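You operate a simulated robot arm through the tools that you are given. There is no shell and no other tool.

You are at the controls of a simulated two-armed robot. One attempt, no reset.

JOB
Pick up the orange rope bag with one hand, pass it to the other hand and put it on the top of the small table by the grey tubes.

Only the result counts: the job must be done as asked and must still hold three seconds after the hand-in. Knocking over, shifting, dropping, spilling or breaking anything else fails it.

ROBOT AND FRAMES
Two 7-joint arms with two-finger parallel grippers on one trunk, on a base that moves. Base frame: it is fixed to the floor where the robot stands at the start and does not move with it; the origin is under the middle of the robot, x ahead of it, y to its left, z up. Units: m, degrees, N and s.
The left shoulder is at the start at [0.042, 0.101, 1.136], the right one opposite. With the tool pointing down near the work surface each hand reaches from about 0.18 to 0.52 m from the robot's upright axis, wherever it stands, measured 20 degrees to its own side. Places, roughly: top of the small table by the grey tubes [0.7, 0.5, 0.8]. Payload 2.4 kg a hand.
Tool frame (each hand has its own): the origin (TCP) lies between the finger pads and is the grasp point; the fingertips stand 0.024 m ahead of it; z points along the fingers, y is the line along which they close. The gripper opens to 0.068 m. The fingers are 0.017 m wide and 0.01 m thick; the gripper's body (0.04 by 0.07 m) begins 0.041 m behind the TCP.
Orientation is that of the tool frame in the base frame, as a unit quaternion [x, y, z, w]. With the fingers straight down and closing along the base's y, the tool's x points along the base's -x, its y along +y and its z along -z.

CONTROLS
- The arms move only by the tool servo_tool. It takes "left_motion", "right_motion" or both (then of equal length, played together; a hand with none holds still); each is a list of rows, each an object of numbers (a shift or turn left out is 0, a gripper value left out holds the last): "ax", "ay", "az": the turn, a rotation vector about the tool's x, y, z in units of 4 degrees (1.0 is 4 degrees); "dx", "dy", "dz": the shift along the tool's x, y, z in units of 25 mm (1.0 is 25 mm); "claw": the finger opening in m, from 0 to 0.068. In form: [{"ax": .., "ay": .., "az": .., "dx": .., "dy": .., "dz": .., "claw": ..}, ...]. A call has 1 to 20 rows; each row shifts and turns the commanded pose from where the row before left it, along the tool's axes as they then stand. A call with a number of a shift or a turn outside -1 to 1 is refused whole. Rows are played at 5 a second. More than 0.05 m and 8.6 degrees between two rows, or a gripper value outside its range, and nothing of the call is played. A pose out of reach is approached as far as the arm can. The call stops where the force on the tool passes 40 N (or 10 N more than at its start, if that is more) or the arm is blocked; 0.2 s more then pass. Each finger travels about 0.072 m/s and halts on what it meets, pressing with about 27 N; the grip force reading is that of the motor and also rises with nothing between the fingers. The clock runs only during rows and for 0.2 s after the last one: add rows that do not move to give the fingers time. It gives the time, the measured TCP pose, the force on the tool (base axes), the opening and the grip force at its end, in the units of the frame above (readings bear some noise), with the torque about the TCP (base axes, N m) and any sound that the robot's microphone picked up, and new pictures: "views" is both (left out), scene, wrist or none (wrist: the cameras of the hands that moved).
- Cameras (640 x 400 px; columns grow to the right, rows downward): "scene" is now at [0.1196, 0.0474, 1.2982]; the picture's right is [0.40, -0.92, 0.00], its down [-0.57, -0.25, -0.78] and it looks along [0.71, 0.31, -0.63] (base axes); focal length 225 px, centre (320, 200). "left" rides on the left gripper at [0.084, -0.011, -0.075] in its tool frame; the picture's right is [0.13, 0.99, 0.00], its down [-0.60, 0.08, -0.79] and it looks along [-0.79, 0.10, 0.61] (tool axes); focal length 251 px, centre (320, 200). "right" rides on the right gripper at [0.084, 0.011, -0.075] in its tool frame; the picture's right is [-0.13, 0.99, 0.00], its down [-0.60, -0.08, -0.79] and it looks along [-0.79, -0.10, 0.61] (tool axes); focal length 251 px, centre (320, 200). There is no depth. A picture from a camera that has moved, and an enlarged one, comes with that camera's place and axes in the base frame and with its lens. The place of the scene camera against the robot may be out by one fixed shift of up to 0.018 m in any direction.
- slide_trunk(by): moves the trunk up (or, below 0, down) by that many m; the arms and the scene camera ride with it, the base frame stays. It gives what a move gives, with no picture.
- roll_base(legs): drives the robot by 1 to 6 legs, each [ahead, left, turn to the left] in m, m and degrees, along the robot's own axes; the way and the turn of a leg run together, so that a leg with both is an arc; at most 1.5 m and 180 degrees a leg. The arms and the cameras ride along, it lands a little off, and it stops where it bumps. It gives what a move gives, and a new picture of the scene camera.
- pan_tilt(pan, tilt): turns the head with the scene camera to pan (to the left, within 86 degrees either way) and tilt (down, from -29 to 69), counted from straight ahead of the robot (the tilt from the chest, where the trunk bows). It gives what a move gives, and a new picture of the scene camera.
- zoom(camera, box): a new picture of the part [left, top, right, bottom] of that camera's present view, enlarged. The clock stands still meanwhile.
- close_job(): hands the job in; it is judged then, once.

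Nothing tells you exact positions but the pictures and the camera data. Unless the task says otherwise, let go and move clear before handing in.

The tools are called after "Emit:" as a command line: name --argument value ..., lists and objects as JSON in quotes. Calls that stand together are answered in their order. servo_tool: Moves the arms, as the interface text tells. Its arguments: {"type":"object","properties":{"left_motion":{"type":"array"},"right_motion":{"type":"array"},"views":{"type":"string","enum":["both","scene","wrist","none"]}},"required":[]} The other tools are called the same way: slide_trunk (by) moves the trunk up or down; roll_base (legs) drives the base; pan_tilt (pan, tilt) turns the head that bears the scene camera; zoom (camera, box) takes an enlarged picture of a part of a camera's view; close_job () hands the job in.

At the start:

```text
clock: 0.0
left_eef_pos: [0.2848, 0.2261, 1.1498]
left_tcp_rot: [0.0, 1.0, 0.0, 0.0]
left_contact_force: [0.6, 0.3, 0.3]
left_wrist_torque: [0.0, 0.0, 0.02]
left_gripper_width: 0.068
left_grasp_force: 0.1
right_eef_pos: [0.3488, -0.0216, 1.1589]
right_tcp_rot: [0.0, 1.0, 0.001, 0.001]
right_contact_force: [0.3, 0.6, -0.9]
right_wrist_torque: [0.03, 0.0, -0.02]
right_gripper_width: 0.0681
right_grasp_force: 0.1
trunk travel left (down, up): [-0.35, 0.5]
robot x, y, heading: [-0.0022, 0.0005, 0.1]
head pan, tilt (commanded): [23.7, 38.8]
```

scene: 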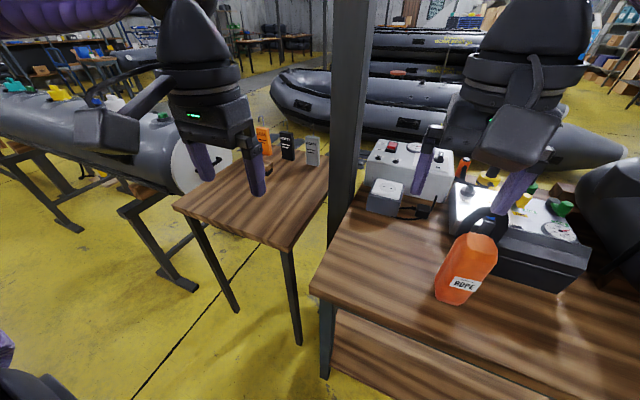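
right: 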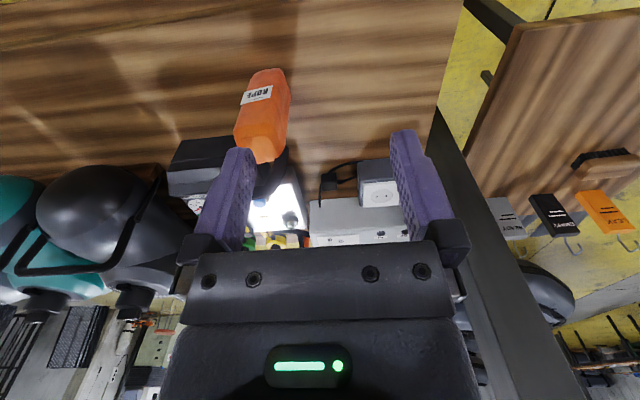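
left: 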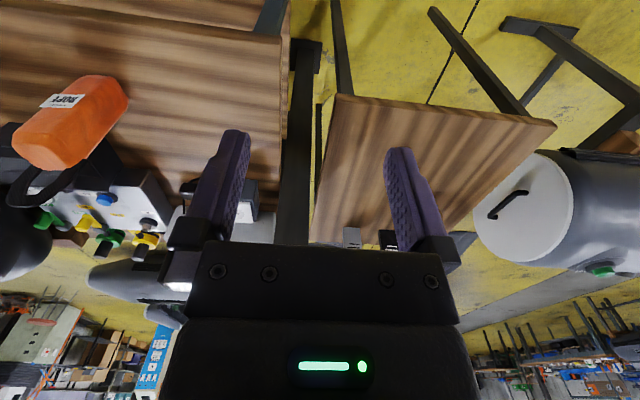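

The orange rope bag stands on the workbench near (0.48, -0.13), and the small table is at about (0.65, 0.5). I'll zoom in to see the bag's shape and handle before planning a grasp.

Emit:
zoom --camera "scene" --box '[400, 160, 600, 320]'

Emit:
zoom --camera "right" --box '[150, 50, 350, 250]'

Emit:
zoom --camera "left" --box '[0, 50, 200, 250]'

Emit:
zoom --camera "scene" --box '[160, 100, 360, 260]'

```text
2.50 times, centred on (500, 240) of scene
camera zoom: at [0.1196, 0.0474, 1.2982], right [0.4, -0.92, 0.0], down [-0.57, -0.25, -0.78], along [0.71, 0.31, -0.63], focal length 562 px, centre (-130, 100)
```

zoom: 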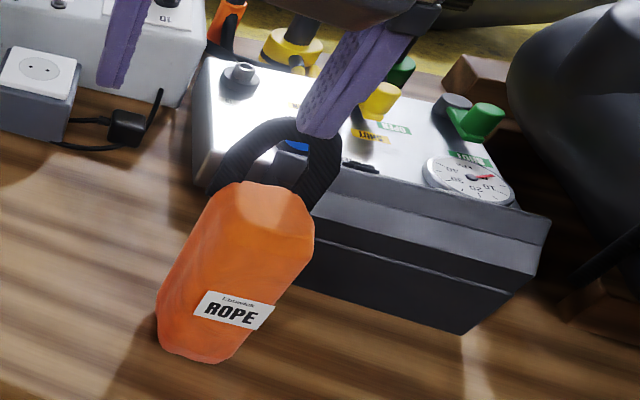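

```text
2.00 times, centred on (250, 150) of right
camera zoom: at [0.2644, -0.0128, 1.2349], right [0.13, 0.99, 0.0], down [0.6, -0.08, 0.79], along [0.79, -0.1, -0.61], focal length 503 px, centre (460, 300)
```

zoom: 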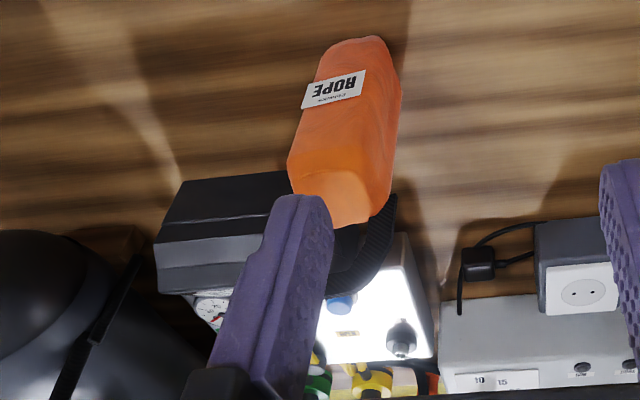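

```text
2.00 times, centred on (100, 150) of left
camera zoom: at [0.2013, 0.2148, 1.2245], right [-0.13, 0.99, 0.0], down [0.6, 0.08, 0.79], along [0.79, 0.1, -0.61], focal length 503 px, centre (760, 300)
```

zoom: 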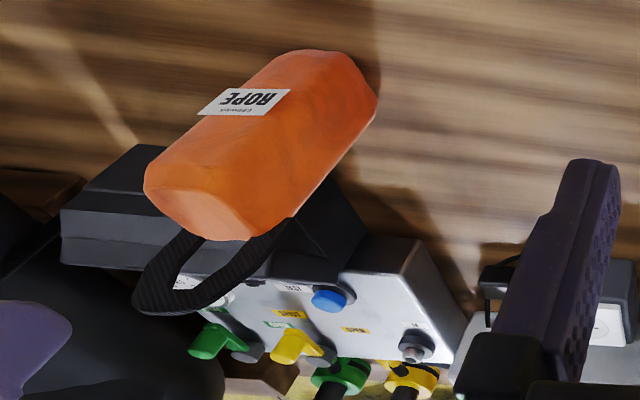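

```text
2.50 times, centred on (260, 180) of scene
camera zoom: at [0.1196, 0.0474, 1.2982], right [0.4, -0.92, 0.0], down [-0.57, -0.25, -0.78], along [0.71, 0.31, -0.63], focal length 562 px, centre (470, 250)
```

zoom: 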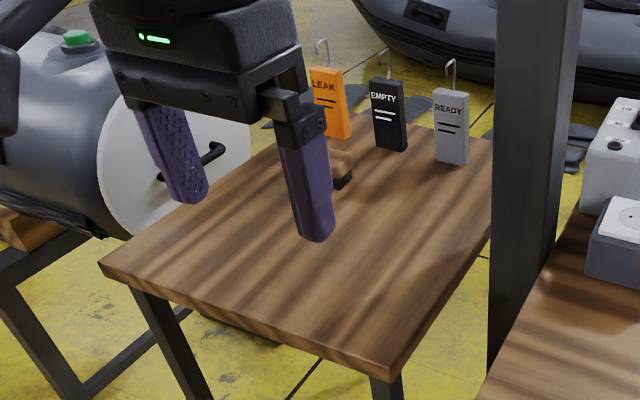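

The bag stands upright with a black webbing loop on top, and the right fingers partly hide it. I'll move the right hand aside to the right and back so I can measure the handle.

Emit:
servo_tool --right_motion '[{"dy": -1}, {"dy": -1, "dx": 1}, {"dy": -1, "dx": 1}, {"dy": -1}, {"dy": -1}, {"dy": -1}]'

```text
clock: 1.4
left_eef_pos: [0.2849, 0.2266, 1.1505]
left_tcp_rot: [-0.001, 1.0, 0.0, 0.001]
left_contact_force: [0.0, -0.1, -0.2]
left_wrist_torque: [-0.02, 0.0, -0.01]
left_gripper_width: 0.0683
left_grasp_force: 0.0
right_eef_pos: [0.2977, -0.1721, 1.158]
right_tcp_rot: [0.0, 1.0, 0.001, 0.001]
right_contact_force: [-0.5, 0.1, -0.7]
right_wrist_torque: [0.01, 0.02, -0.01]
right_gripper_width: 0.068
right_grasp_force: 0.1
trunk travel left (down, up): [-0.35, 0.5]
robot x, y, heading: [-0.0007, -0.0016, 0.1]
head pan, tilt (commanded): [23.7, 38.8]
camera scene: at [0.1194, 0.0471, 1.2983], right [0.4, -0.92, 0.0], down [-0.57, -0.25, -0.78], along [0.71, 0.31, -0.63], focal length 225 px, centre (320, 200)
camera right: at [0.2142, -0.1625, 1.2335], right [0.13, 0.99, 0.0], down [0.6, -0.08, 0.79], along [0.79, -0.1, -0.61], focal length 251 px, centre (320, 200)
```

scene: 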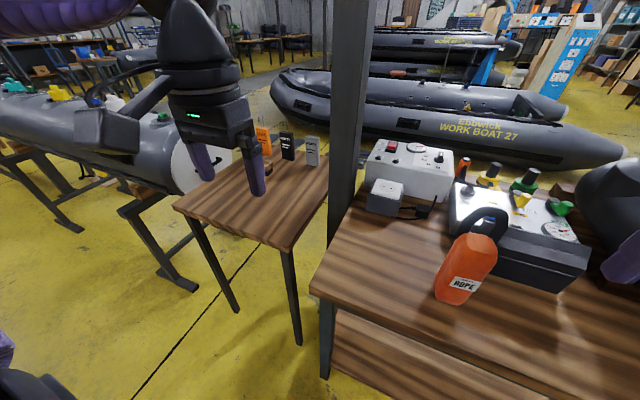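
right: 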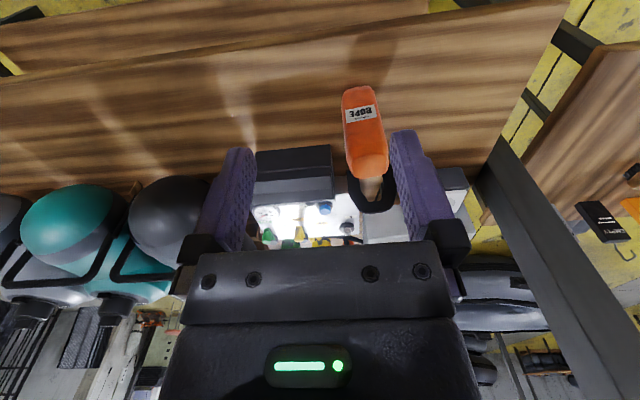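

Emit:
zoom --camera "scene" --box '[410, 190, 530, 310]'

Emit:
zoom --camera "right" --box '[310, 75, 430, 225]'

Emit:
zoom --camera "left" --box '[0, 60, 160, 220]'

Emit:
pan_tilt --pan -10 --tilt 60

```text
3.33 times, centred on (470, 250) of scene
camera zoom: at [0.1194, 0.0471, 1.2983], right [0.4, -0.92, 0.0], down [-0.57, -0.25, -0.78], along [0.71, 0.31, -0.63], focal length 749 px, centre (-180, 33)
```

zoom: 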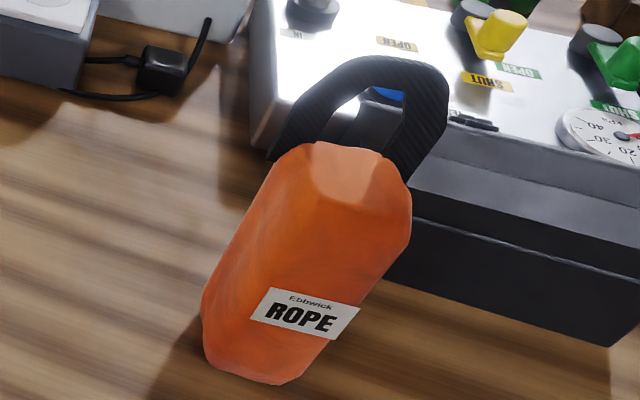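

```text
2.67 times, centred on (370, 150) of right
camera zoom: at [0.2142, -0.1625, 1.2335], right [0.13, 0.99, 0.0], down [0.6, -0.08, 0.79], along [0.79, -0.1, -0.61], focal length 670 px, centre (187, 333)
```

zoom: 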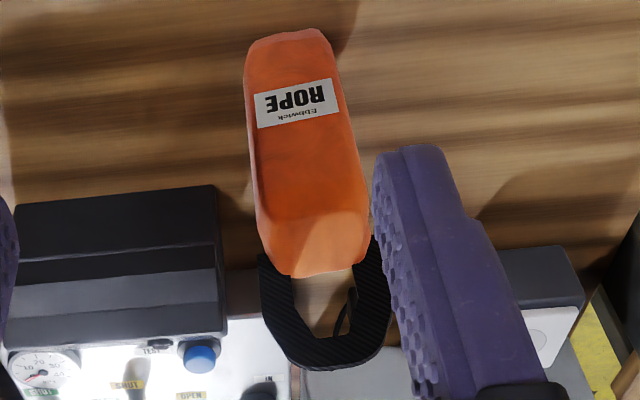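

```text
2.50 times, centred on (80, 140) of left
camera zoom: at [0.2011, 0.2145, 1.2246], right [-0.13, 0.99, 0.0], down [0.6, 0.08, 0.79], along [0.79, 0.1, -0.61], focal length 629 px, centre (920, 350)
```

zoom: 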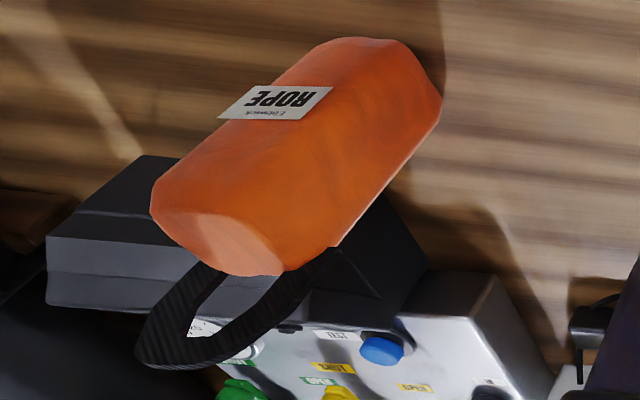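

```text
clock: 2.4
left_eef_pos: [0.2843, 0.2267, 1.1497]
left_tcp_rot: [0.0, 1.0, 0.0, -0.001]
left_contact_force: [0.1, 0.7, 0.0]
left_wrist_torque: [-0.01, -0.03, -0.01]
left_gripper_width: 0.068
left_grasp_force: 0.1
right_eef_pos: [0.2995, -0.1712, 1.1585]
right_tcp_rot: [0.001, 1.0, 0.001, 0.001]
right_contact_force: [-0.6, 0.3, -1.0]
right_wrist_torque: [0.02, -0.01, 0.02]
right_gripper_width: 0.068
right_grasp_force: 0.0
trunk travel left (down, up): [-0.35, 0.5]
robot x, y, heading: [-0.0, 0.0016, -0.2]
head pan, tilt (commanded): [-10.0, 60.0]
camera scene: at [0.1066, 0.0013, 1.2697], right [-0.17, -0.98, 0.0], down [-0.85, 0.15, -0.5], along [0.49, -0.09, -0.87], focal length 225 px, centre (320, 200)
```

scene: 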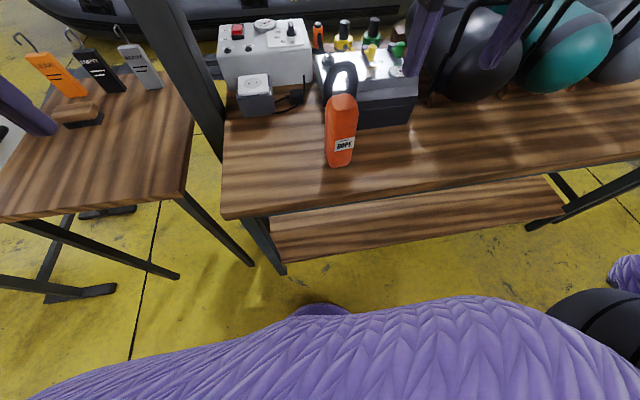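

Emit:
zoom --camera "scene" --box '[280, 50, 440, 190]'

Emit:
zoom --camera "scene" --box '[200, 180, 440, 340]'

```text
2.86 times, centred on (360, 120) of scene
camera zoom: at [0.1066, 0.0013, 1.2697], right [-0.17, -0.98, 0.0], down [-0.85, 0.15, -0.5], along [0.49, -0.09, -0.87], focal length 642 px, centre (206, 429)
```

zoom: 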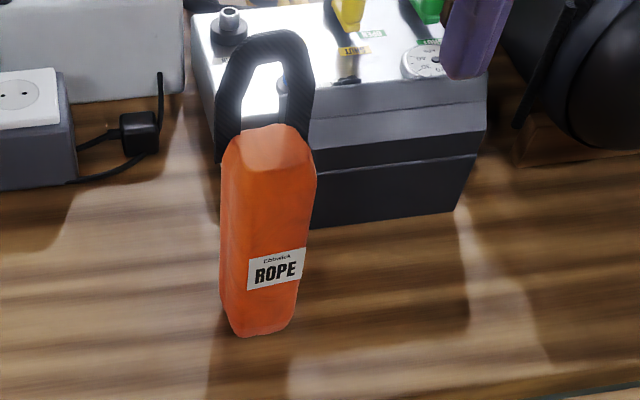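

```text
2.50 times, centred on (320, 260) of scene
camera zoom: at [0.1066, 0.0013, 1.2697], right [-0.17, -0.98, 0.0], down [-0.85, 0.15, -0.5], along [0.49, -0.09, -0.87], focal length 562 px, centre (320, 50)
```

zoom: 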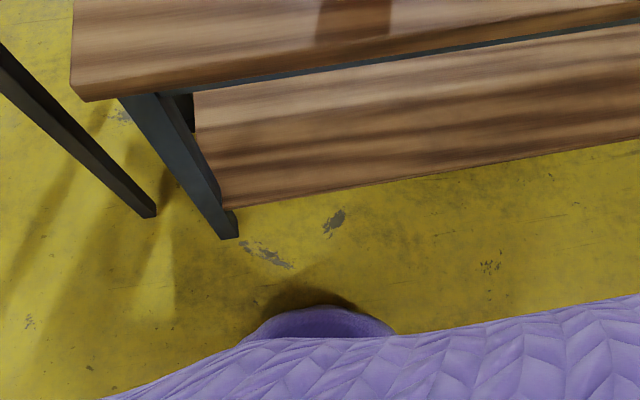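

The handle's top bar triangulates to about (0.503, -0.122, 1.03), turned about 16° so the +y end is nearer. There is roughly 0.2 m of clearance in front of the base. I'll drive forward a little so the right arm can reach the handle comfortably from the side.

Emit:
roll_base --legs '[[0.08, 0, 0]]'

```text
clock: 3.4
left_eef_pos: [0.3633, 0.2263, 1.1498]
left_tcp_rot: [0.0, 1.0, 0.0, -0.001]
left_contact_force: [0.0, 0.1, 0.5]
left_wrist_torque: [-0.01, 0.04, 0.0]
left_gripper_width: 0.068
left_grasp_force: 0.0
right_eef_pos: [0.3767, -0.1717, 1.1576]
right_tcp_rot: [0.0, 1.0, 0.001, 0.0]
right_contact_force: [0.6, -0.3, 0.0]
right_wrist_torque: [0.0, -0.01, 0.02]
right_gripper_width: 0.0681
right_grasp_force: 0.1
trunk travel left (down, up): [-0.35, 0.5]
robot x, y, heading: [0.0813, -0.0015, -0.0]
head pan, tilt (commanded): [-10.0, 60.0]
camera scene: at [0.1853, 0.0012, 1.2695], right [-0.17, -0.98, 0.0], down [-0.85, 0.15, -0.5], along [0.49, -0.09, -0.87], focal length 225 px, centre (320, 200)
```

scene: 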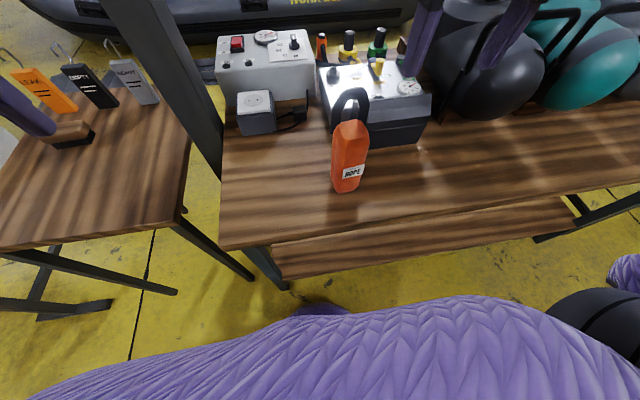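

The base moved 0.08 m forward cleanly. Next I'll turn the right hand about its axis so the fingers close along the handle's normal and the wrist camera faces outward.

Emit:
servo_tool --right_motion '[{"az": -1}, {"az": -1}, {"az": -1}, {"az": -1}, {"az": -1}, {"az": -1}, {"az": -1}, {"az": -1}, {"az": -1}, {"az": -1}, {"az": -1}, {"az": -1}, {"az": -1}, {"az": -1}, {"az": -1}, {"az": -1}, {"az": -1}, {"az": -1}, {"az": -1}, {"az": -1}]'

```text
clock: 7.6
left_eef_pos: [0.3627, 0.2248, 1.1498]
left_tcp_rot: [0.0, 1.0, 0.001, 0.0]
left_contact_force: [-0.3, -0.7, 0.6]
left_wrist_torque: [0.0, 0.01, -0.01]
left_gripper_width: 0.0681
left_grasp_force: 0.0
right_eef_pos: [0.3258, -0.1216, 1.1365]
right_tcp_rot: [-0.643, 0.766, 0.0, 0.002]
right_contact_force: [-1.0, 0.5, -0.1]
right_wrist_torque: [-0.03, 0.02, -0.02]
right_gripper_width: 0.0681
right_grasp_force: 0.0
right hand out of reach, approached as far as the arm can: row 15, 16, 17, 18, 19, 20
trunk travel left (down, up): [-0.35, 0.5]
robot x, y, heading: [0.0786, -0.0008, 0.4]
head pan, tilt (commanded): [-10.0, 60.0]
camera scene: at [0.1844, 0.0013, 1.2696], right [-0.17, -0.98, 0.0], down [-0.85, 0.15, -0.5], along [0.49, -0.09, -0.87], focal length 225 px, centre (320, 200)
camera right: at [0.3011, -0.204, 1.2118], right [-0.95, 0.3, 0.0], down [0.18, 0.58, 0.79], along [0.24, 0.76, -0.61], focal length 251 px, centre (320, 200)
```

scene: 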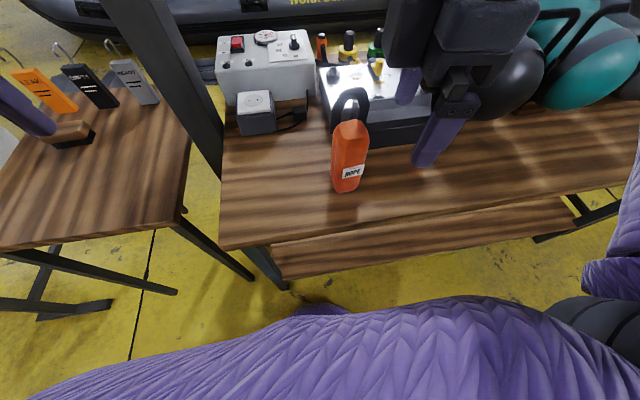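
right: 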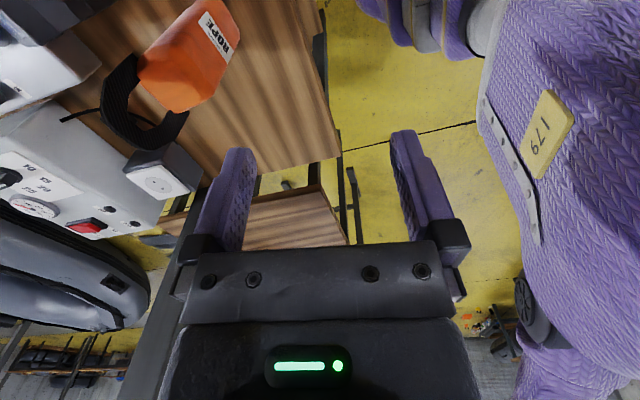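

At 80° of yaw the right hand reached the orientation but drifted in position, so it's near a limit there. I'll try tilting it outward, as the grasp needs anyway, to see whether that brings the pose back into reach.

Emit:
servo_tool --right_motion '[{"ay": -1}, {"ay": -1}, {"ay": -1}, {"ay": -1}, {"ay": -1}, {"ay": -1}, {"ay": -1}, {"ay": -1}, {"ay": -1}, {"ay": -1}]'

```text
clock: 9.8
left_eef_pos: [0.3623, 0.2261, 1.1497]
left_tcp_rot: [0.0, 1.0, 0.0, 0.0]
left_contact_force: [0.1, -0.1, -0.3]
left_wrist_torque: [0.02, -0.01, 0.01]
left_gripper_width: 0.068
left_grasp_force: 0.1
right_eef_pos: [0.3248, -0.1207, 1.1379]
right_tcp_rot: [-0.603, 0.72, 0.221, 0.263]
right_contact_force: [-0.9, 0.7, -0.5]
right_wrist_torque: [-0.03, -0.01, 0.04]
right_gripper_width: 0.0679
right_grasp_force: 0.0
trunk travel left (down, up): [-0.35, 0.5]
robot x, y, heading: [0.0794, 0.0008, 0.1]
head pan, tilt (commanded): [-10.0, 60.0]
camera scene: at [0.1844, 0.0012, 1.2696], right [-0.17, -0.98, 0.0], down [-0.85, 0.15, -0.5], along [0.49, -0.09, -0.87], focal length 225 px, centre (320, 200)
camera right: at [0.2953, -0.2309, 1.1415], right [-0.96, 0.27, 0.08], down [0.07, -0.06, 1.0], along [0.28, 0.96, 0.04], focal length 251 px, centre (320, 200)
```

scene: 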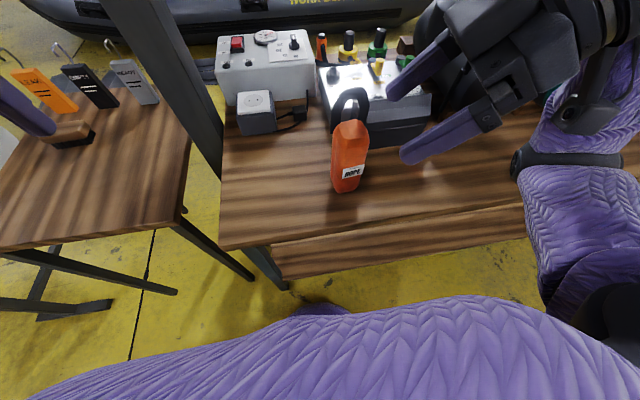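
right: 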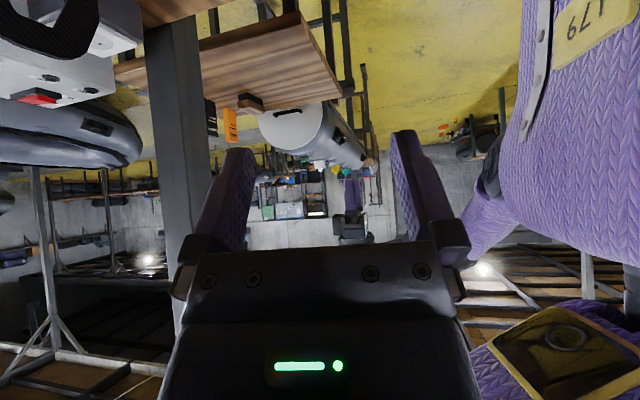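

The tilted pose is reachable. I'll finish the yaw to line up with the handle's normal, then shift the hand to the right of the bag, keeping it above the handle.

Emit:
servo_tool --right_motion '[{"ax": -0.597, "az": -0.711}, {"ax": -0.597, "az": -0.711}, {"ax": -0.597, "az": -0.711}, {"ax": -0.597, "az": -0.711}, {"ax": -0.597, "az": -0.711}, {"ax": -0.597, "az": -0.711}, {"ax": -0.597, "az": -0.711}, {"dx": 0.696, "dy": -0.567, "dz": -0.467}, {"dx": 0.696, "dy": -0.567, "dz": -0.467}, {"dx": 0.696, "dy": -0.567, "dz": -0.467}, {"dx": 0.696, "dy": -0.567, "dz": -0.467}, {"dx": 0.696, "dy": -0.567, "dz": -0.467}, {"dx": 0.696, "dy": -0.567, "dz": -0.467}, {"dx": 0.696, "dy": -0.567, "dz": -0.467}, {"dx": 0.696, "dy": -0.567, "dz": -0.467}]'

```text
clock: 13.0
left_eef_pos: [0.3634, 0.2253, 1.1499]
left_tcp_rot: [-0.001, 1.0, 0.0, 0.0]
left_contact_force: [0.1, 0.5, -0.6]
left_wrist_torque: [0.03, 0.02, 0.02]
left_gripper_width: 0.0681
left_grasp_force: 0.1
right_eef_pos: [0.2662, -0.1092, 1.1721]
right_tcp_rot: [0.751, -0.565, -0.274, -0.206]
right_contact_force: [-0.7, 0.0, 0.0]
right_wrist_torque: [0.0, 0.03, -0.02]
right_gripper_width: 0.0681
right_grasp_force: 0.0
right hand out of reach, approached as far as the arm can: row 1, 2, 3, 4, 5, 6, 7, 8, 9, 10, 11, 12, 13, 14, 15
trunk travel left (down, up): [-0.35, 0.5]
robot x, y, heading: [0.0756, 0.0002, 0.1]
head pan, tilt (commanded): [-10.0, 60.0]
camera scene: at [0.1845, 0.0013, 1.2696], right [-0.17, -0.98, 0.0], down [-0.85, 0.15, -0.5], along [0.49, -0.09, -0.87], focal length 225 px, centre (320, 200)
camera right: at [0.2857, -0.2219, 1.1756], right [-0.98, -0.18, 0.08], down [0.09, -0.03, 1.0], along [-0.17, 0.98, 0.04], focal length 251 px, centre (320, 200)
```

scene: 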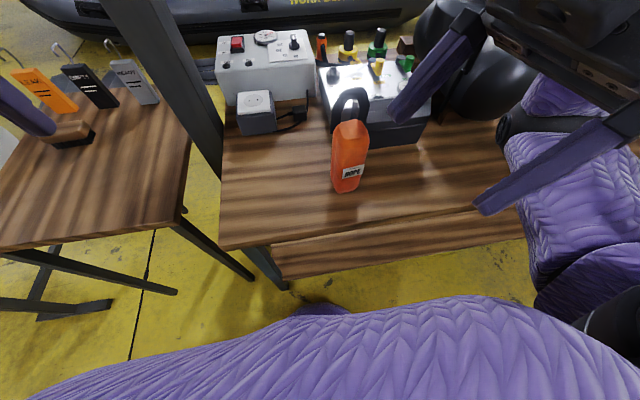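
right: 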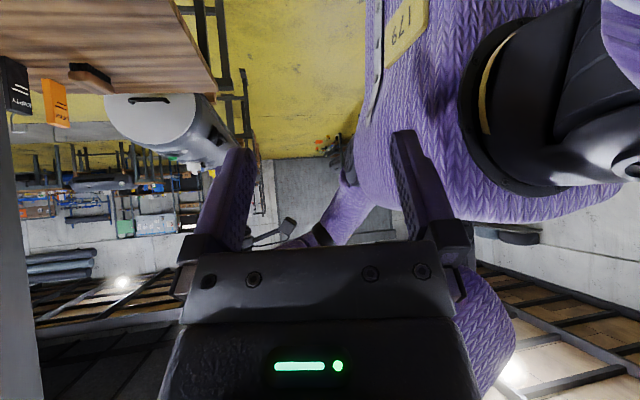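

Side-on yaw past about 90° isn't reachable for the right arm, so I'm changing the plan. The bag body is roughly 0.058 m wide, which fits the 0.068 m opening, so the right hand will take the body from the front. The left hand can then take the handle from above. I'll unwind the yaw, keeping the tilt so it becomes a forward pitch.

Emit:
servo_tool --right_motion '[{"ax": 0.803, "az": 0.958}, {"ax": 0.803, "az": 0.958}, {"ax": 0.803, "az": 0.958}, {"ax": 0.803, "az": 0.958}, {"ax": 0.803, "az": 0.958}, {"ax": 0.803, "az": 0.958}, {"ax": 0.803, "az": 0.958}, {"ax": 0.803, "az": 0.958}, {"ax": 0.803, "az": 0.958}, {"ax": 0.803, "az": 0.958}, {"ax": 0.803, "az": 0.958}, {"ax": 0.803, "az": 0.958}, {"ax": 0.803, "az": 0.958}, {"ax": 0.803, "az": 0.958}, {"ax": 0.803, "az": 0.958}, {"ax": 0.803, "az": 0.958}, {"ax": 0.803, "az": 0.958}, {"ax": 0.803, "az": 0.958}]'

Emit:
roll_base --legs '[[-0.11, 0, 0]]'

```text
clock: 14.9
left_eef_pos: [0.3636, 0.2261, 1.1488]
left_tcp_rot: [0.0, 1.0, 0.001, 0.0]
left_contact_force: [0.0, -0.5, 0.2]
left_wrist_torque: [0.02, -0.01, -0.02]
left_gripper_width: 0.0678
left_grasp_force: 0.0
right_eef_pos: [0.2675, -0.1106, 1.1727]
right_tcp_rot: [-0.513, 0.787, 0.186, 0.287]
right_contact_force: [-7.1, 2.0, 11.4]
right_wrist_torque: [-1.28, 0.75, -0.87]
right_gripper_width: 0.0682
right_grasp_force: 0.0
trunk travel left (down, up): [-0.35, 0.5]
robot x, y, heading: [0.0756, -0.0001, 0.0]
head pan, tilt (commanded): [-10.0, 60.0]
stopped in row 9 (right hand): the force on the tool passed its limit at 73 N (the readings are from after the stop); the commanded pose is now the measured one
camera scene: at [0.1845, 0.0012, 1.2696], right [-0.17, -0.98, 0.0], down [-0.85, 0.15, -0.5], along [0.49, -0.09, -0.87], focal length 225 px, centre (320, 200)
camera right: at [0.2113, -0.2102, 1.1773], right [-0.87, 0.49, 0.08], down [0.05, -0.07, 1.0], along [0.5, 0.87, 0.04], focal length 251 px, centre (320, 200)
```

scene: 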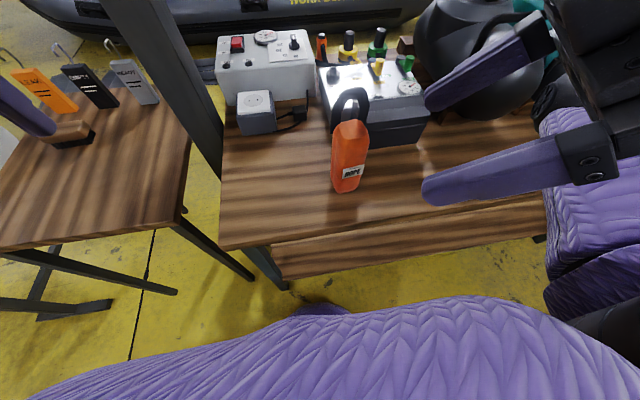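
right: 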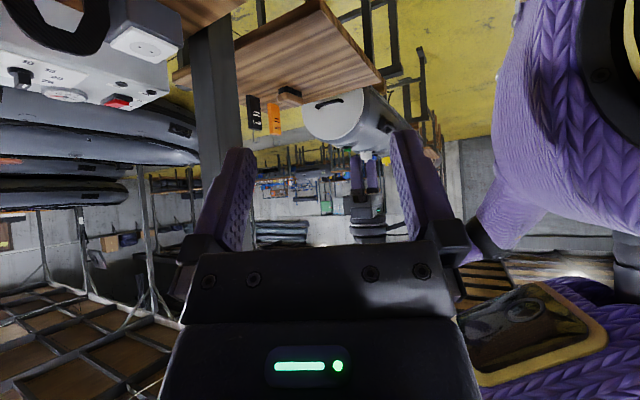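

```text
clock: 16.1
left_eef_pos: [0.25, 0.2257, 1.149]
left_tcp_rot: [-0.001, 1.0, 0.0, 0.0]
left_contact_force: [0.3, -0.3, -1.2]
left_wrist_torque: [0.05, 0.03, -0.01]
left_gripper_width: 0.0681
left_grasp_force: 0.0
right_eef_pos: [0.1557, -0.1104, 1.1732]
right_tcp_rot: [-0.514, 0.786, 0.186, 0.287]
right_contact_force: [0.8, -0.7, 14.6]
right_wrist_torque: [-1.7, 0.77, 0.15]
right_gripper_width: 0.0682
right_grasp_force: 0.1
trunk travel left (down, up): [-0.35, 0.5]
robot x, y, heading: [-0.033, 0.0019, 0.3]
head pan, tilt (commanded): [-10.0, 60.0]
camera scene: at [0.0723, 0.0013, 1.2697], right [-0.17, -0.98, 0.0], down [-0.85, 0.15, -0.5], along [0.49, -0.09, -0.87], focal length 225 px, centre (320, 200)
```

scene: 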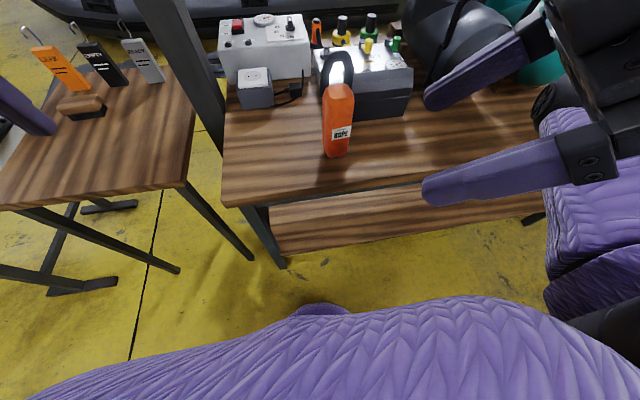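

The right hand was folded too close to the robot's own body, and nothing external was touched. I'll move it forward and away first, then finish unwinding.

Emit:
servo_tool --right_motion '[{"dx": -0.152, "dy": -0.787, "dz": 0.127}, {"dx": -0.152, "dy": -0.787, "dz": 0.127}, {"dx": -0.152, "dy": -0.787, "dz": 0.127}, {"dx": -0.152, "dy": -0.787, "dz": 0.127}, {"dx": -0.152, "dy": -0.787, "dz": 0.127}, {"dx": -0.152, "dy": -0.787, "dz": 0.127}, {"dx": -0.152, "dy": -0.787, "dz": 0.127}, {"dx": -0.152, "dy": -0.787, "dz": 0.127}]'

```text
clock: 17.9
left_eef_pos: [0.2504, 0.227, 1.1504]
left_tcp_rot: [-0.001, 1.0, 0.001, 0.001]
left_contact_force: [-0.7, 0.2, -0.5]
left_wrist_torque: [0.02, 0.0, 0.02]
left_gripper_width: 0.0681
left_grasp_force: 0.0
right_eef_pos: [0.2801, -0.1212, 1.176]
right_tcp_rot: [-0.513, 0.788, 0.184, 0.286]
right_contact_force: [-0.6, 0.0, -1.0]
right_wrist_torque: [-0.01, -0.01, 0.01]
right_gripper_width: 0.068
right_grasp_force: 0.1
right hand out of reach, approached as far as the arm can: row 6, 7, 8
trunk travel left (down, up): [-0.35, 0.5]
robot x, y, heading: [-0.0328, 0.0005, -0.1]
head pan, tilt (commanded): [-10.0, 60.0]
camera scene: at [0.073, 0.0012, 1.2696], right [-0.17, -0.98, 0.0], down [-0.85, 0.15, -0.5], along [0.49, -0.09, -0.87], focal length 225 px, centre (320, 200)
camera right: at [0.2247, -0.2216, 1.1816], right [-0.87, 0.49, 0.08], down [0.05, -0.07, 1.0], along [0.49, 0.87, 0.04], focal length 251 px, centre (320, 200)
```

scene: 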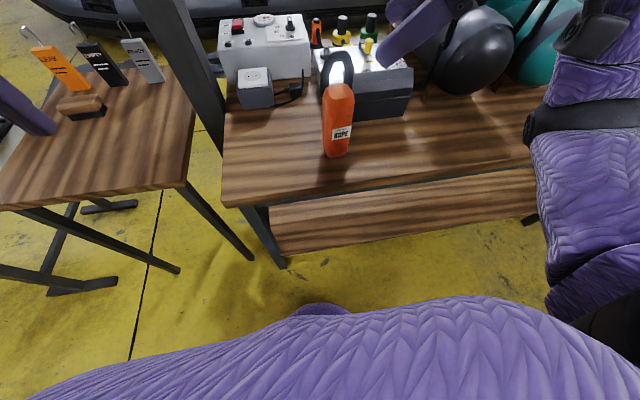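
right: 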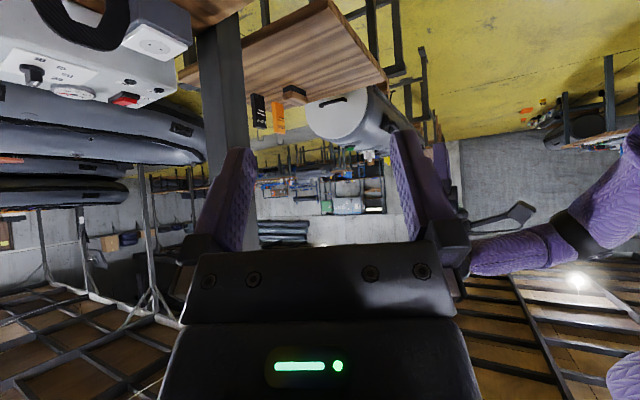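

The contact is cleared. I'll finish unwinding the yaw to 16°, which leaves the hand pitched 40° forward.

Emit:
servo_tool --right_motion '[{"ax": 0.736, "az": 0.877}, {"ax": 0.736, "az": 0.877}, {"ax": 0.736, "az": 0.877}, {"ax": 0.736, "az": 0.877}, {"ax": 0.736, "az": 0.877}, {"ax": 0.736, "az": 0.877}, {"ax": 0.736, "az": 0.877}, {"ax": 0.736, "az": 0.877}, {"ax": 0.736, "az": 0.877}, {"ax": 0.736, "az": 0.877}, {"ax": 0.736, "az": 0.877}]'

```text
clock: 20.3
left_eef_pos: [0.2515, 0.226, 1.1497]
left_tcp_rot: [-0.001, 1.0, 0.0, 0.0]
left_contact_force: [-0.4, -0.3, -1.1]
left_wrist_torque: [0.02, 0.01, -0.03]
left_gripper_width: 0.0681
left_grasp_force: 0.1
right_eef_pos: [0.2791, -0.1191, 1.1761]
right_tcp_rot: [-0.13, 0.93, 0.047, 0.34]
right_contact_force: [-0.7, 0.3, -0.2]
right_wrist_torque: [-0.01, -0.01, 0.01]
right_gripper_width: 0.0681
right_grasp_force: 0.0
trunk travel left (down, up): [-0.35, 0.5]
robot x, y, heading: [-0.0327, -0.0029, 0.0]
head pan, tilt (commanded): [-10.0, 60.0]
camera scene: at [0.073, 0.0013, 1.2696], right [-0.17, -0.98, 0.0], down [-0.85, 0.15, -0.5], along [0.49, -0.09, -0.87], focal length 225 px, centre (320, 200)
camera right: at [0.1683, -0.1408, 1.1801], right [-0.18, 0.98, 0.08], down [-0.03, -0.09, 1.0], along [0.98, 0.17, 0.04], focal length 251 px, centre (320, 200)
```

scene: 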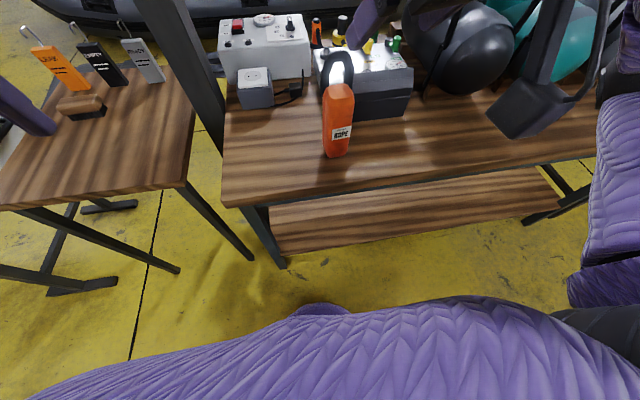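
right: 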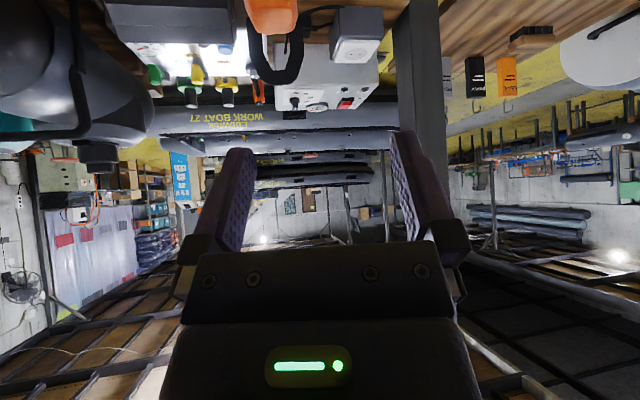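

The right hand is now pitched 40° forward and aligned with the bag's yaw. I'll pitch it to about 64° and bring it down to a standoff about 0.13 m in front of the bag body, then re-measure with the wrist camera.

Emit:
servo_tool --right_motion '[{"ay": -1}, {"ay": -1}, {"ay": -1}, {"ay": -1}, {"ay": -1}, {"ay": -1}, {"dx": 0.632, "dy": -0.198, "dz": 0.576}, {"dx": 0.632, "dy": -0.198, "dz": 0.576}, {"dx": 0.632, "dy": -0.198, "dz": 0.576}, {"dx": 0.632, "dy": -0.198, "dz": 0.576}, {"dx": 0.632, "dy": -0.198, "dz": 0.576}, {"dx": 0.632, "dy": -0.198, "dz": 0.576}, {"dx": 0.632, "dy": -0.198, "dz": 0.576}, {"dx": 0.632, "dy": -0.198, "dz": 0.576}, {"dx": 0.632, "dy": -0.198, "dz": 0.576}, {"dx": 0.632, "dy": -0.198, "dz": 0.576}, {"dx": 0.632, "dy": -0.198, "dz": 0.576}, {"dx": 0.632, "dy": -0.198, "dz": 0.576}]'

```text
clock: 24.1
left_eef_pos: [0.2505, 0.2263, 1.1498]
left_tcp_rot: [-0.001, 1.0, -0.001, 0.0]
left_contact_force: [-0.4, 1.0, -0.1]
left_wrist_torque: [0.02, 0.0, 0.02]
left_gripper_width: 0.0679
left_grasp_force: 0.2
right_eef_pos: [0.3956, -0.1595, 0.9529]
right_tcp_rot: [-0.118, 0.839, 0.073, 0.526]
right_contact_force: [0.3, -0.4, 0.7]
right_wrist_torque: [-0.01, 0.05, -0.02]
right_gripper_width: 0.0681
right_grasp_force: 0.0
right hand out of reach, approached as far as the arm can: row 5, 6, 7, 8, 10
trunk travel left (down, up): [-0.35, 0.5]
robot x, y, heading: [-0.0335, -0.0051, 0.0]
head pan, tilt (commanded): [-10.0, 60.0]
camera scene: at [0.0731, 0.0012, 1.2696], right [-0.17, -0.98, 0.0], down [-0.85, 0.15, -0.5], along [0.49, -0.09, -0.87], focal length 225 px, centre (320, 200)
camera right: at [0.2929, -0.1792, 0.9115], right [-0.22, 0.97, 0.11], down [-0.41, -0.2, 0.89], along [0.89, 0.15, 0.44], focal length 251 px, centre (320, 200)
```

scene: 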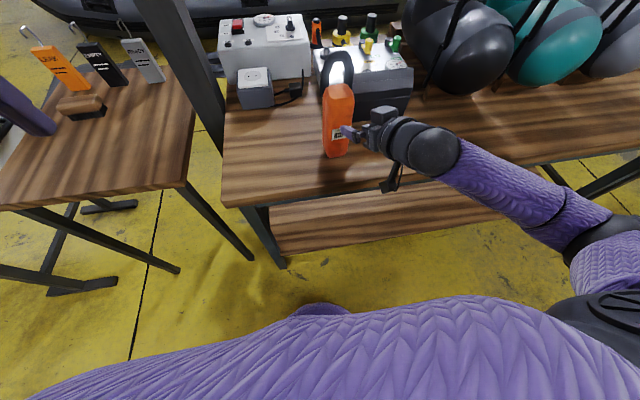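
right: 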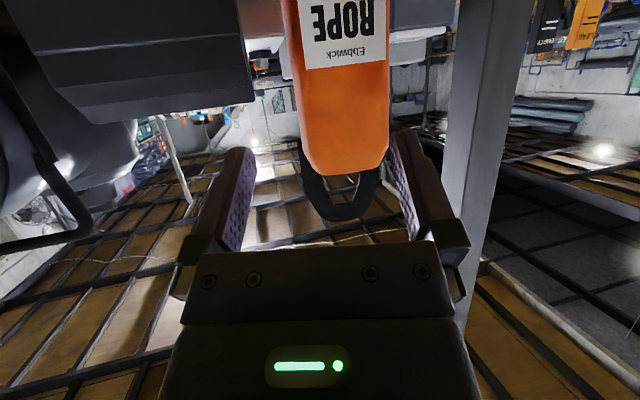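

The right hand is in front of the bag at a good orientation, with the bag slightly to its left. I'll zoom in to measure the alignment precisely.

Emit:
zoom --camera "right" --box '[240, 0, 440, 240]'

Emit:
zoom --camera "scene" --box '[280, 40, 440, 200]'

```text
1.67 times, centred on (340, 120) of right
camera zoom: at [0.2929, -0.1792, 0.9115], right [-0.22, 0.97, 0.11], down [-0.41, -0.2, 0.89], along [0.89, 0.15, 0.44], focal length 419 px, centre (287, 333)
```

zoom: 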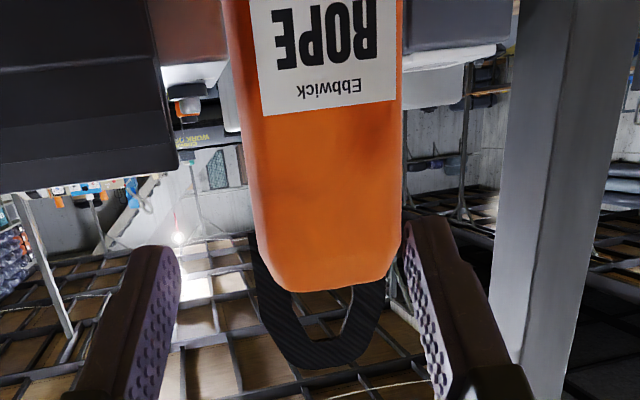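

```text
2.50 times, centred on (360, 120) of scene
camera zoom: at [0.0731, 0.0012, 1.2696], right [-0.17, -0.98, 0.0], down [-0.85, 0.15, -0.5], along [0.49, -0.09, -0.87], focal length 562 px, centre (220, 400)
```

zoom: 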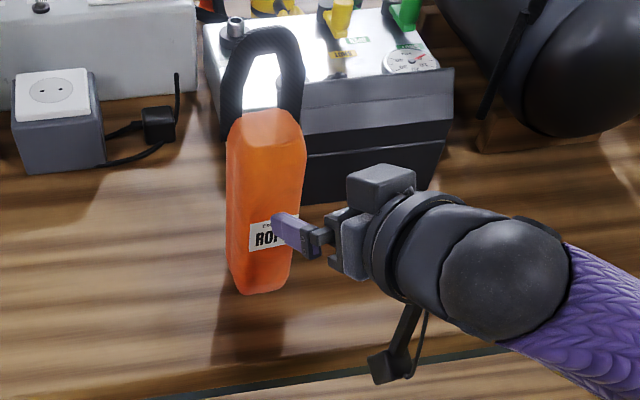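

Emit:
zoom --camera "left" --box '[20, 60, 180, 260]'

```text
2.00 times, centred on (100, 160) of left
camera zoom: at [0.1676, 0.2148, 1.2245], right [-0.13, 0.99, 0.0], down [0.6, 0.08, 0.79], along [0.79, 0.1, -0.61], focal length 503 px, centre (760, 280)
```

zoom: 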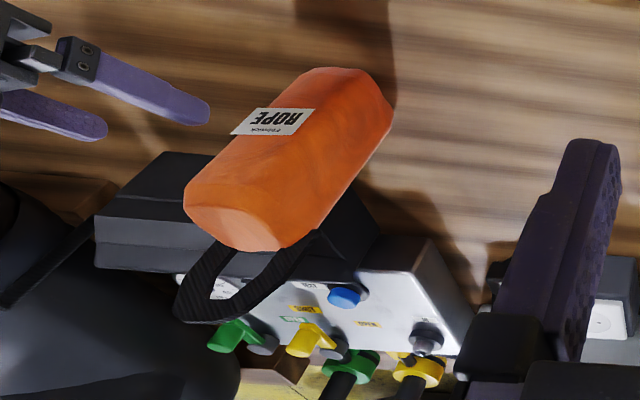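

Triangulating with the two wrist cameras puts the label's face at x≈0.450, centred at y≈-0.128. It faces about 6–7° of yaw, and the body is roughly 0.06 m wide. I'll trim the hand's yaw, shift it about 25 mm to the left and lower it to grasp height, still short of the bag.

Emit:
servo_tool --right_motion '[{"ax": 0.674, "az": 0.329}, {"ax": 0.674, "az": 0.329}, {"ax": 0.674, "az": 0.329}, {"dx": 0.476, "dy": 0.25, "dz": 0.232}, {"dx": 0.476, "dy": 0.25, "dz": 0.232}, {"dx": 0.476, "dy": 0.25, "dz": 0.232}, {"dx": 0.476, "dy": 0.25, "dz": 0.232}, {}]'

Emit:
zoom --camera "right" --box '[200, 0, 440, 240]'

Emit:
zoom --camera "left" --box '[0, 40, 160, 200]'

```text
clock: 25.9
left_eef_pos: [0.2517, 0.2267, 1.1501]
left_tcp_rot: [0.0, 1.0, 0.0, -0.001]
left_contact_force: [-0.3, -0.4, 0.2]
left_wrist_torque: [0.03, -0.02, 0.0]
left_gripper_width: 0.0677
left_grasp_force: 0.0
right_eef_pos: [0.3947, -0.1465, 0.9275]
right_tcp_rot: [-0.096, 0.842, 0.06, 0.527]
right_contact_force: [-0.7, 0.6, -0.5]
right_wrist_torque: [-0.03, 0.01, -0.02]
right_gripper_width: 0.068
right_grasp_force: 0.0
right hand out of reach, approached as far as the arm can: row 2, 3, 6, 7
trunk travel left (down, up): [-0.35, 0.5]
robot x, y, heading: [-0.0321, -0.0016, -0.1]
head pan, tilt (commanded): [-10.0, 60.0]
camera scene: at [0.073, 0.0013, 1.2696], right [-0.17, -0.98, 0.0], down [-0.85, 0.15, -0.5], along [0.49, -0.09, -0.87], focal length 225 px, centre (320, 200)
camera right: at [0.2908, -0.1607, 0.8863], right [-0.17, 0.98, 0.12], down [-0.42, -0.18, 0.89], along [0.89, 0.1, 0.44], focal length 251 px, centre (320, 200)
```

scene: 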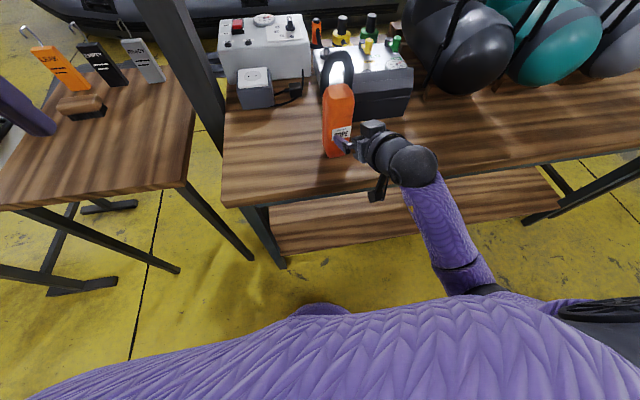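
right: 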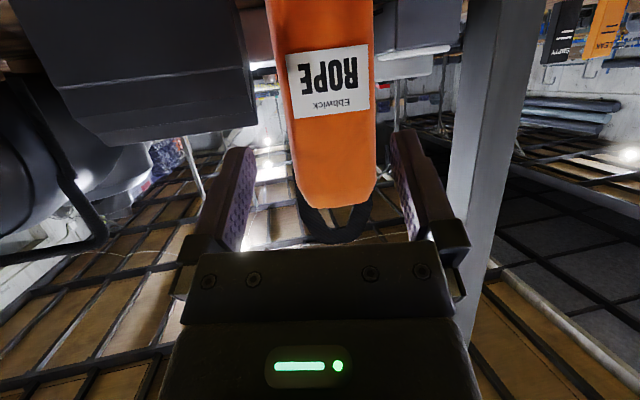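

```text
1.67 times, centred on (320, 120) of right
camera zoom: at [0.2908, -0.1607, 0.8863], right [-0.17, 0.98, 0.12], down [-0.42, -0.18, 0.89], along [0.89, 0.1, 0.44], focal length 419 px, centre (320, 333)
```

zoom: 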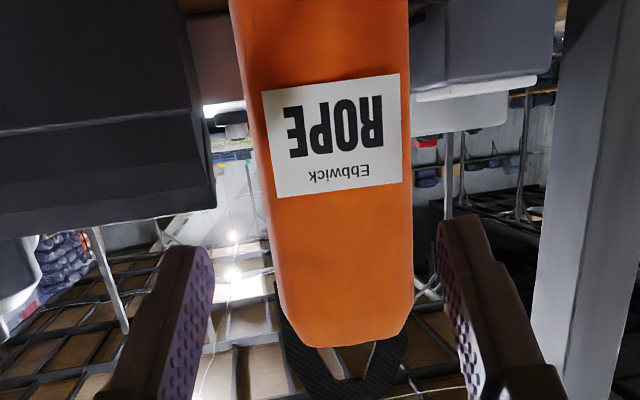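

```text
2.50 times, centred on (80, 120) of left
camera zoom: at [0.1675, 0.2148, 1.2245], right [-0.13, 0.99, 0.0], down [0.6, 0.08, 0.79], along [0.79, 0.1, -0.61], focal length 629 px, centre (920, 400)
```

zoom: 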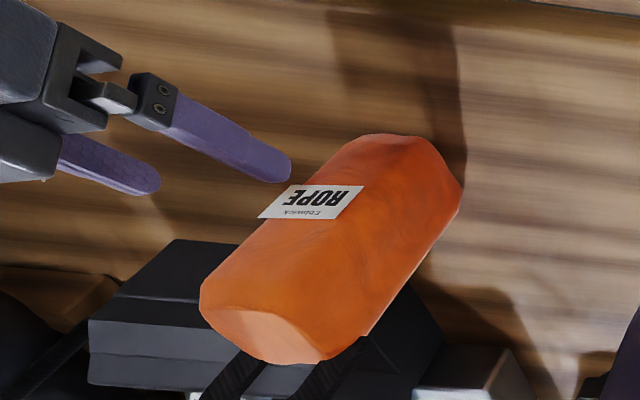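

The arm is folded too tightly at this distance, so it needs more room. I'll check what's behind the robot before backing up.

Emit:
pan_tilt --pan 86 --tilt 35

Emit:
pan_tilt --pan -86 --tilt 35

```text
clock: 27.6
left_eef_pos: [0.2508, 0.2262, 1.151]
left_tcp_rot: [-0.001, 1.0, 0.0, 0.001]
left_contact_force: [-0.1, 0.1, 0.8]
left_wrist_torque: [0.0, 0.0, -0.01]
left_gripper_width: 0.0679
left_grasp_force: 0.1
right_eef_pos: [0.3951, -0.1467, 0.9274]
right_tcp_rot: [-0.096, 0.843, 0.06, 0.526]
right_contact_force: [0.5, -0.9, -1.2]
right_wrist_torque: [-0.01, 0.01, -0.01]
right_gripper_width: 0.0678
right_grasp_force: 0.1
trunk travel left (down, up): [-0.35, 0.5]
robot x, y, heading: [-0.033, 0.0027, 0.4]
head pan, tilt (commanded): [85.9, 35.0]
camera scene: at [0.0136, 0.1007, 1.3039], right [1.0, -0.07, 0.0], down [-0.04, -0.57, -0.82], along [0.06, 0.82, -0.57], focal length 225 px, centre (320, 200)
```

scene: 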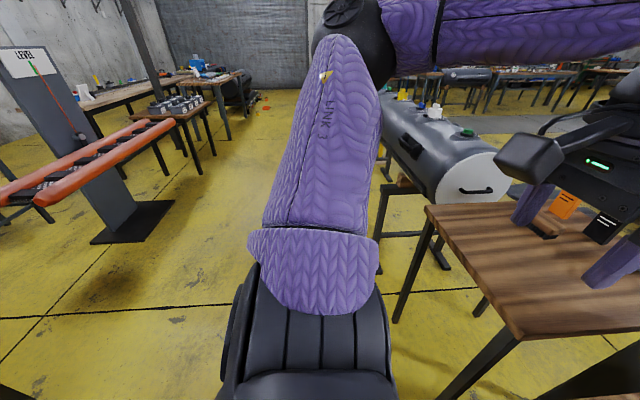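

```text
clock: 30.2
left_eef_pos: [0.2511, 0.228, 1.1491]
left_tcp_rot: [-0.001, 1.0, 0.0, 0.0]
left_contact_force: [0.2, 1.5, -1.5]
left_wrist_torque: [-0.03, 0.01, 0.0]
left_gripper_width: 0.0679
left_grasp_force: 0.0
right_eef_pos: [0.3947, -0.147, 0.9278]
right_tcp_rot: [-0.097, 0.842, 0.06, 0.527]
right_contact_force: [0.3, 0.5, 0.8]
right_wrist_torque: [-0.02, -0.01, 0.02]
right_gripper_width: 0.068
right_grasp_force: 0.1
trunk travel left (down, up): [-0.35, 0.5]
robot x, y, heading: [-0.033, -0.0002, 0.0]
head pan, tilt (commanded): [-85.9, 35.0]
camera scene: at [0.0137, -0.075, 1.3039], right [-1.0, -0.07, 0.0], down [-0.04, 0.57, -0.82], along [0.06, -0.82, -0.57], focal length 225 px, centre (320, 200)
```

scene: 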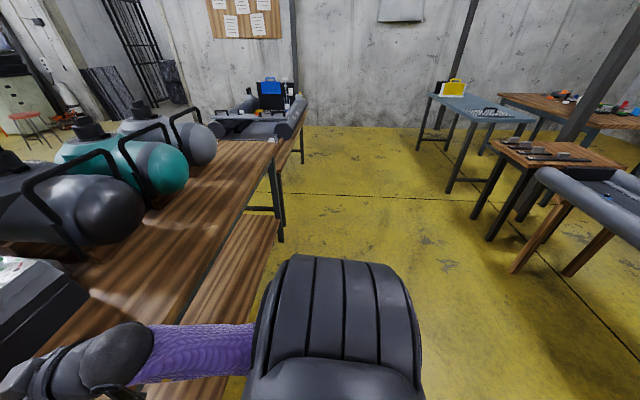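

The floor behind is clear. I'll back up 0.12 m and look at the bench again.

Emit:
roll_base --legs '[[-0.12, 0, 0]]'

Emit:
pan_tilt --pan -8 --tilt 50

```text
clock: 31.4
left_eef_pos: [0.1303, 0.2262, 1.1489]
left_tcp_rot: [-0.001, 1.0, 0.001, 0.0]
left_contact_force: [-0.1, 0.6, 0.3]
left_wrist_torque: [0.02, -0.02, 0.02]
left_gripper_width: 0.068
left_grasp_force: 0.1
right_eef_pos: [0.2739, -0.1469, 0.9288]
right_tcp_rot: [-0.097, 0.842, 0.061, 0.527]
right_contact_force: [0.9, 0.5, -1.2]
right_wrist_torque: [0.01, 0.0, -0.01]
right_gripper_width: 0.0679
right_grasp_force: 0.0
trunk travel left (down, up): [-0.35, 0.5]
robot x, y, heading: [-0.154, 0.0001, 0.3]
head pan, tilt (commanded): [-85.9, 35.0]
camera scene: at [-0.107, -0.0751, 1.304], right [-1.0, -0.07, 0.0], down [-0.04, 0.57, -0.82], along [0.06, -0.82, -0.57], focal length 225 px, centre (320, 200)
```

scene: 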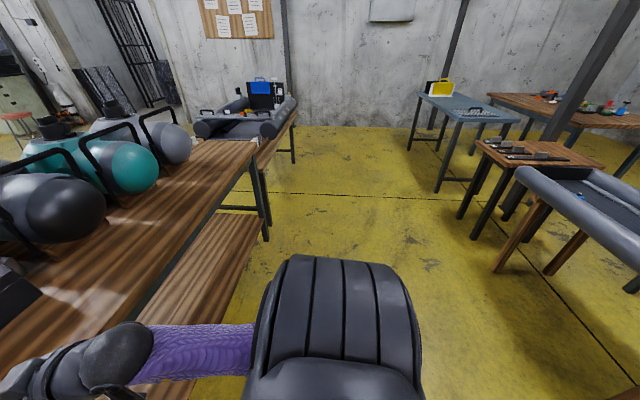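

```text
clock: 33.0
left_eef_pos: [0.1323, 0.2273, 1.1492]
left_tcp_rot: [-0.001, 1.0, 0.0, 0.001]
left_contact_force: [0.0, 0.4, 0.7]
left_wrist_torque: [-0.02, 0.01, 0.0]
left_gripper_width: 0.0682
left_grasp_force: 0.1
right_eef_pos: [0.2738, -0.1466, 0.9281]
right_tcp_rot: [-0.097, 0.843, 0.06, 0.526]
right_contact_force: [-0.2, 0.4, 0.0]
right_wrist_torque: [-0.01, 0.0, -0.04]
right_gripper_width: 0.0679
right_grasp_force: 0.1
trunk travel left (down, up): [-0.35, 0.5]
robot x, y, heading: [-0.1525, 0.0026, -0.1]
head pan, tilt (commanded): [-8.0, 50.0]
camera scene: at [-0.0365, 0.002, 1.2822], right [-0.14, -0.99, 0.0], down [-0.76, 0.11, -0.64], along [0.64, -0.09, -0.77], focal length 225 px, centre (320, 200)
```

scene: 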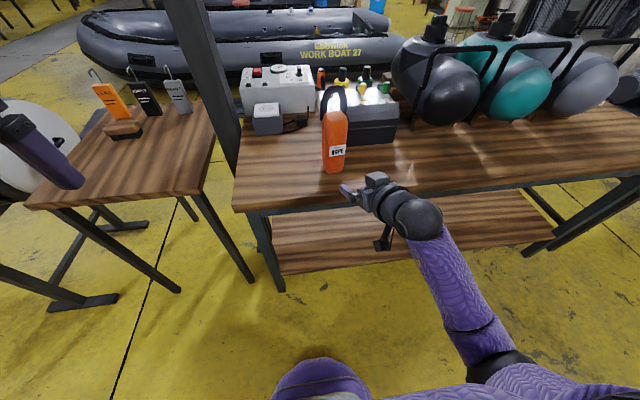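

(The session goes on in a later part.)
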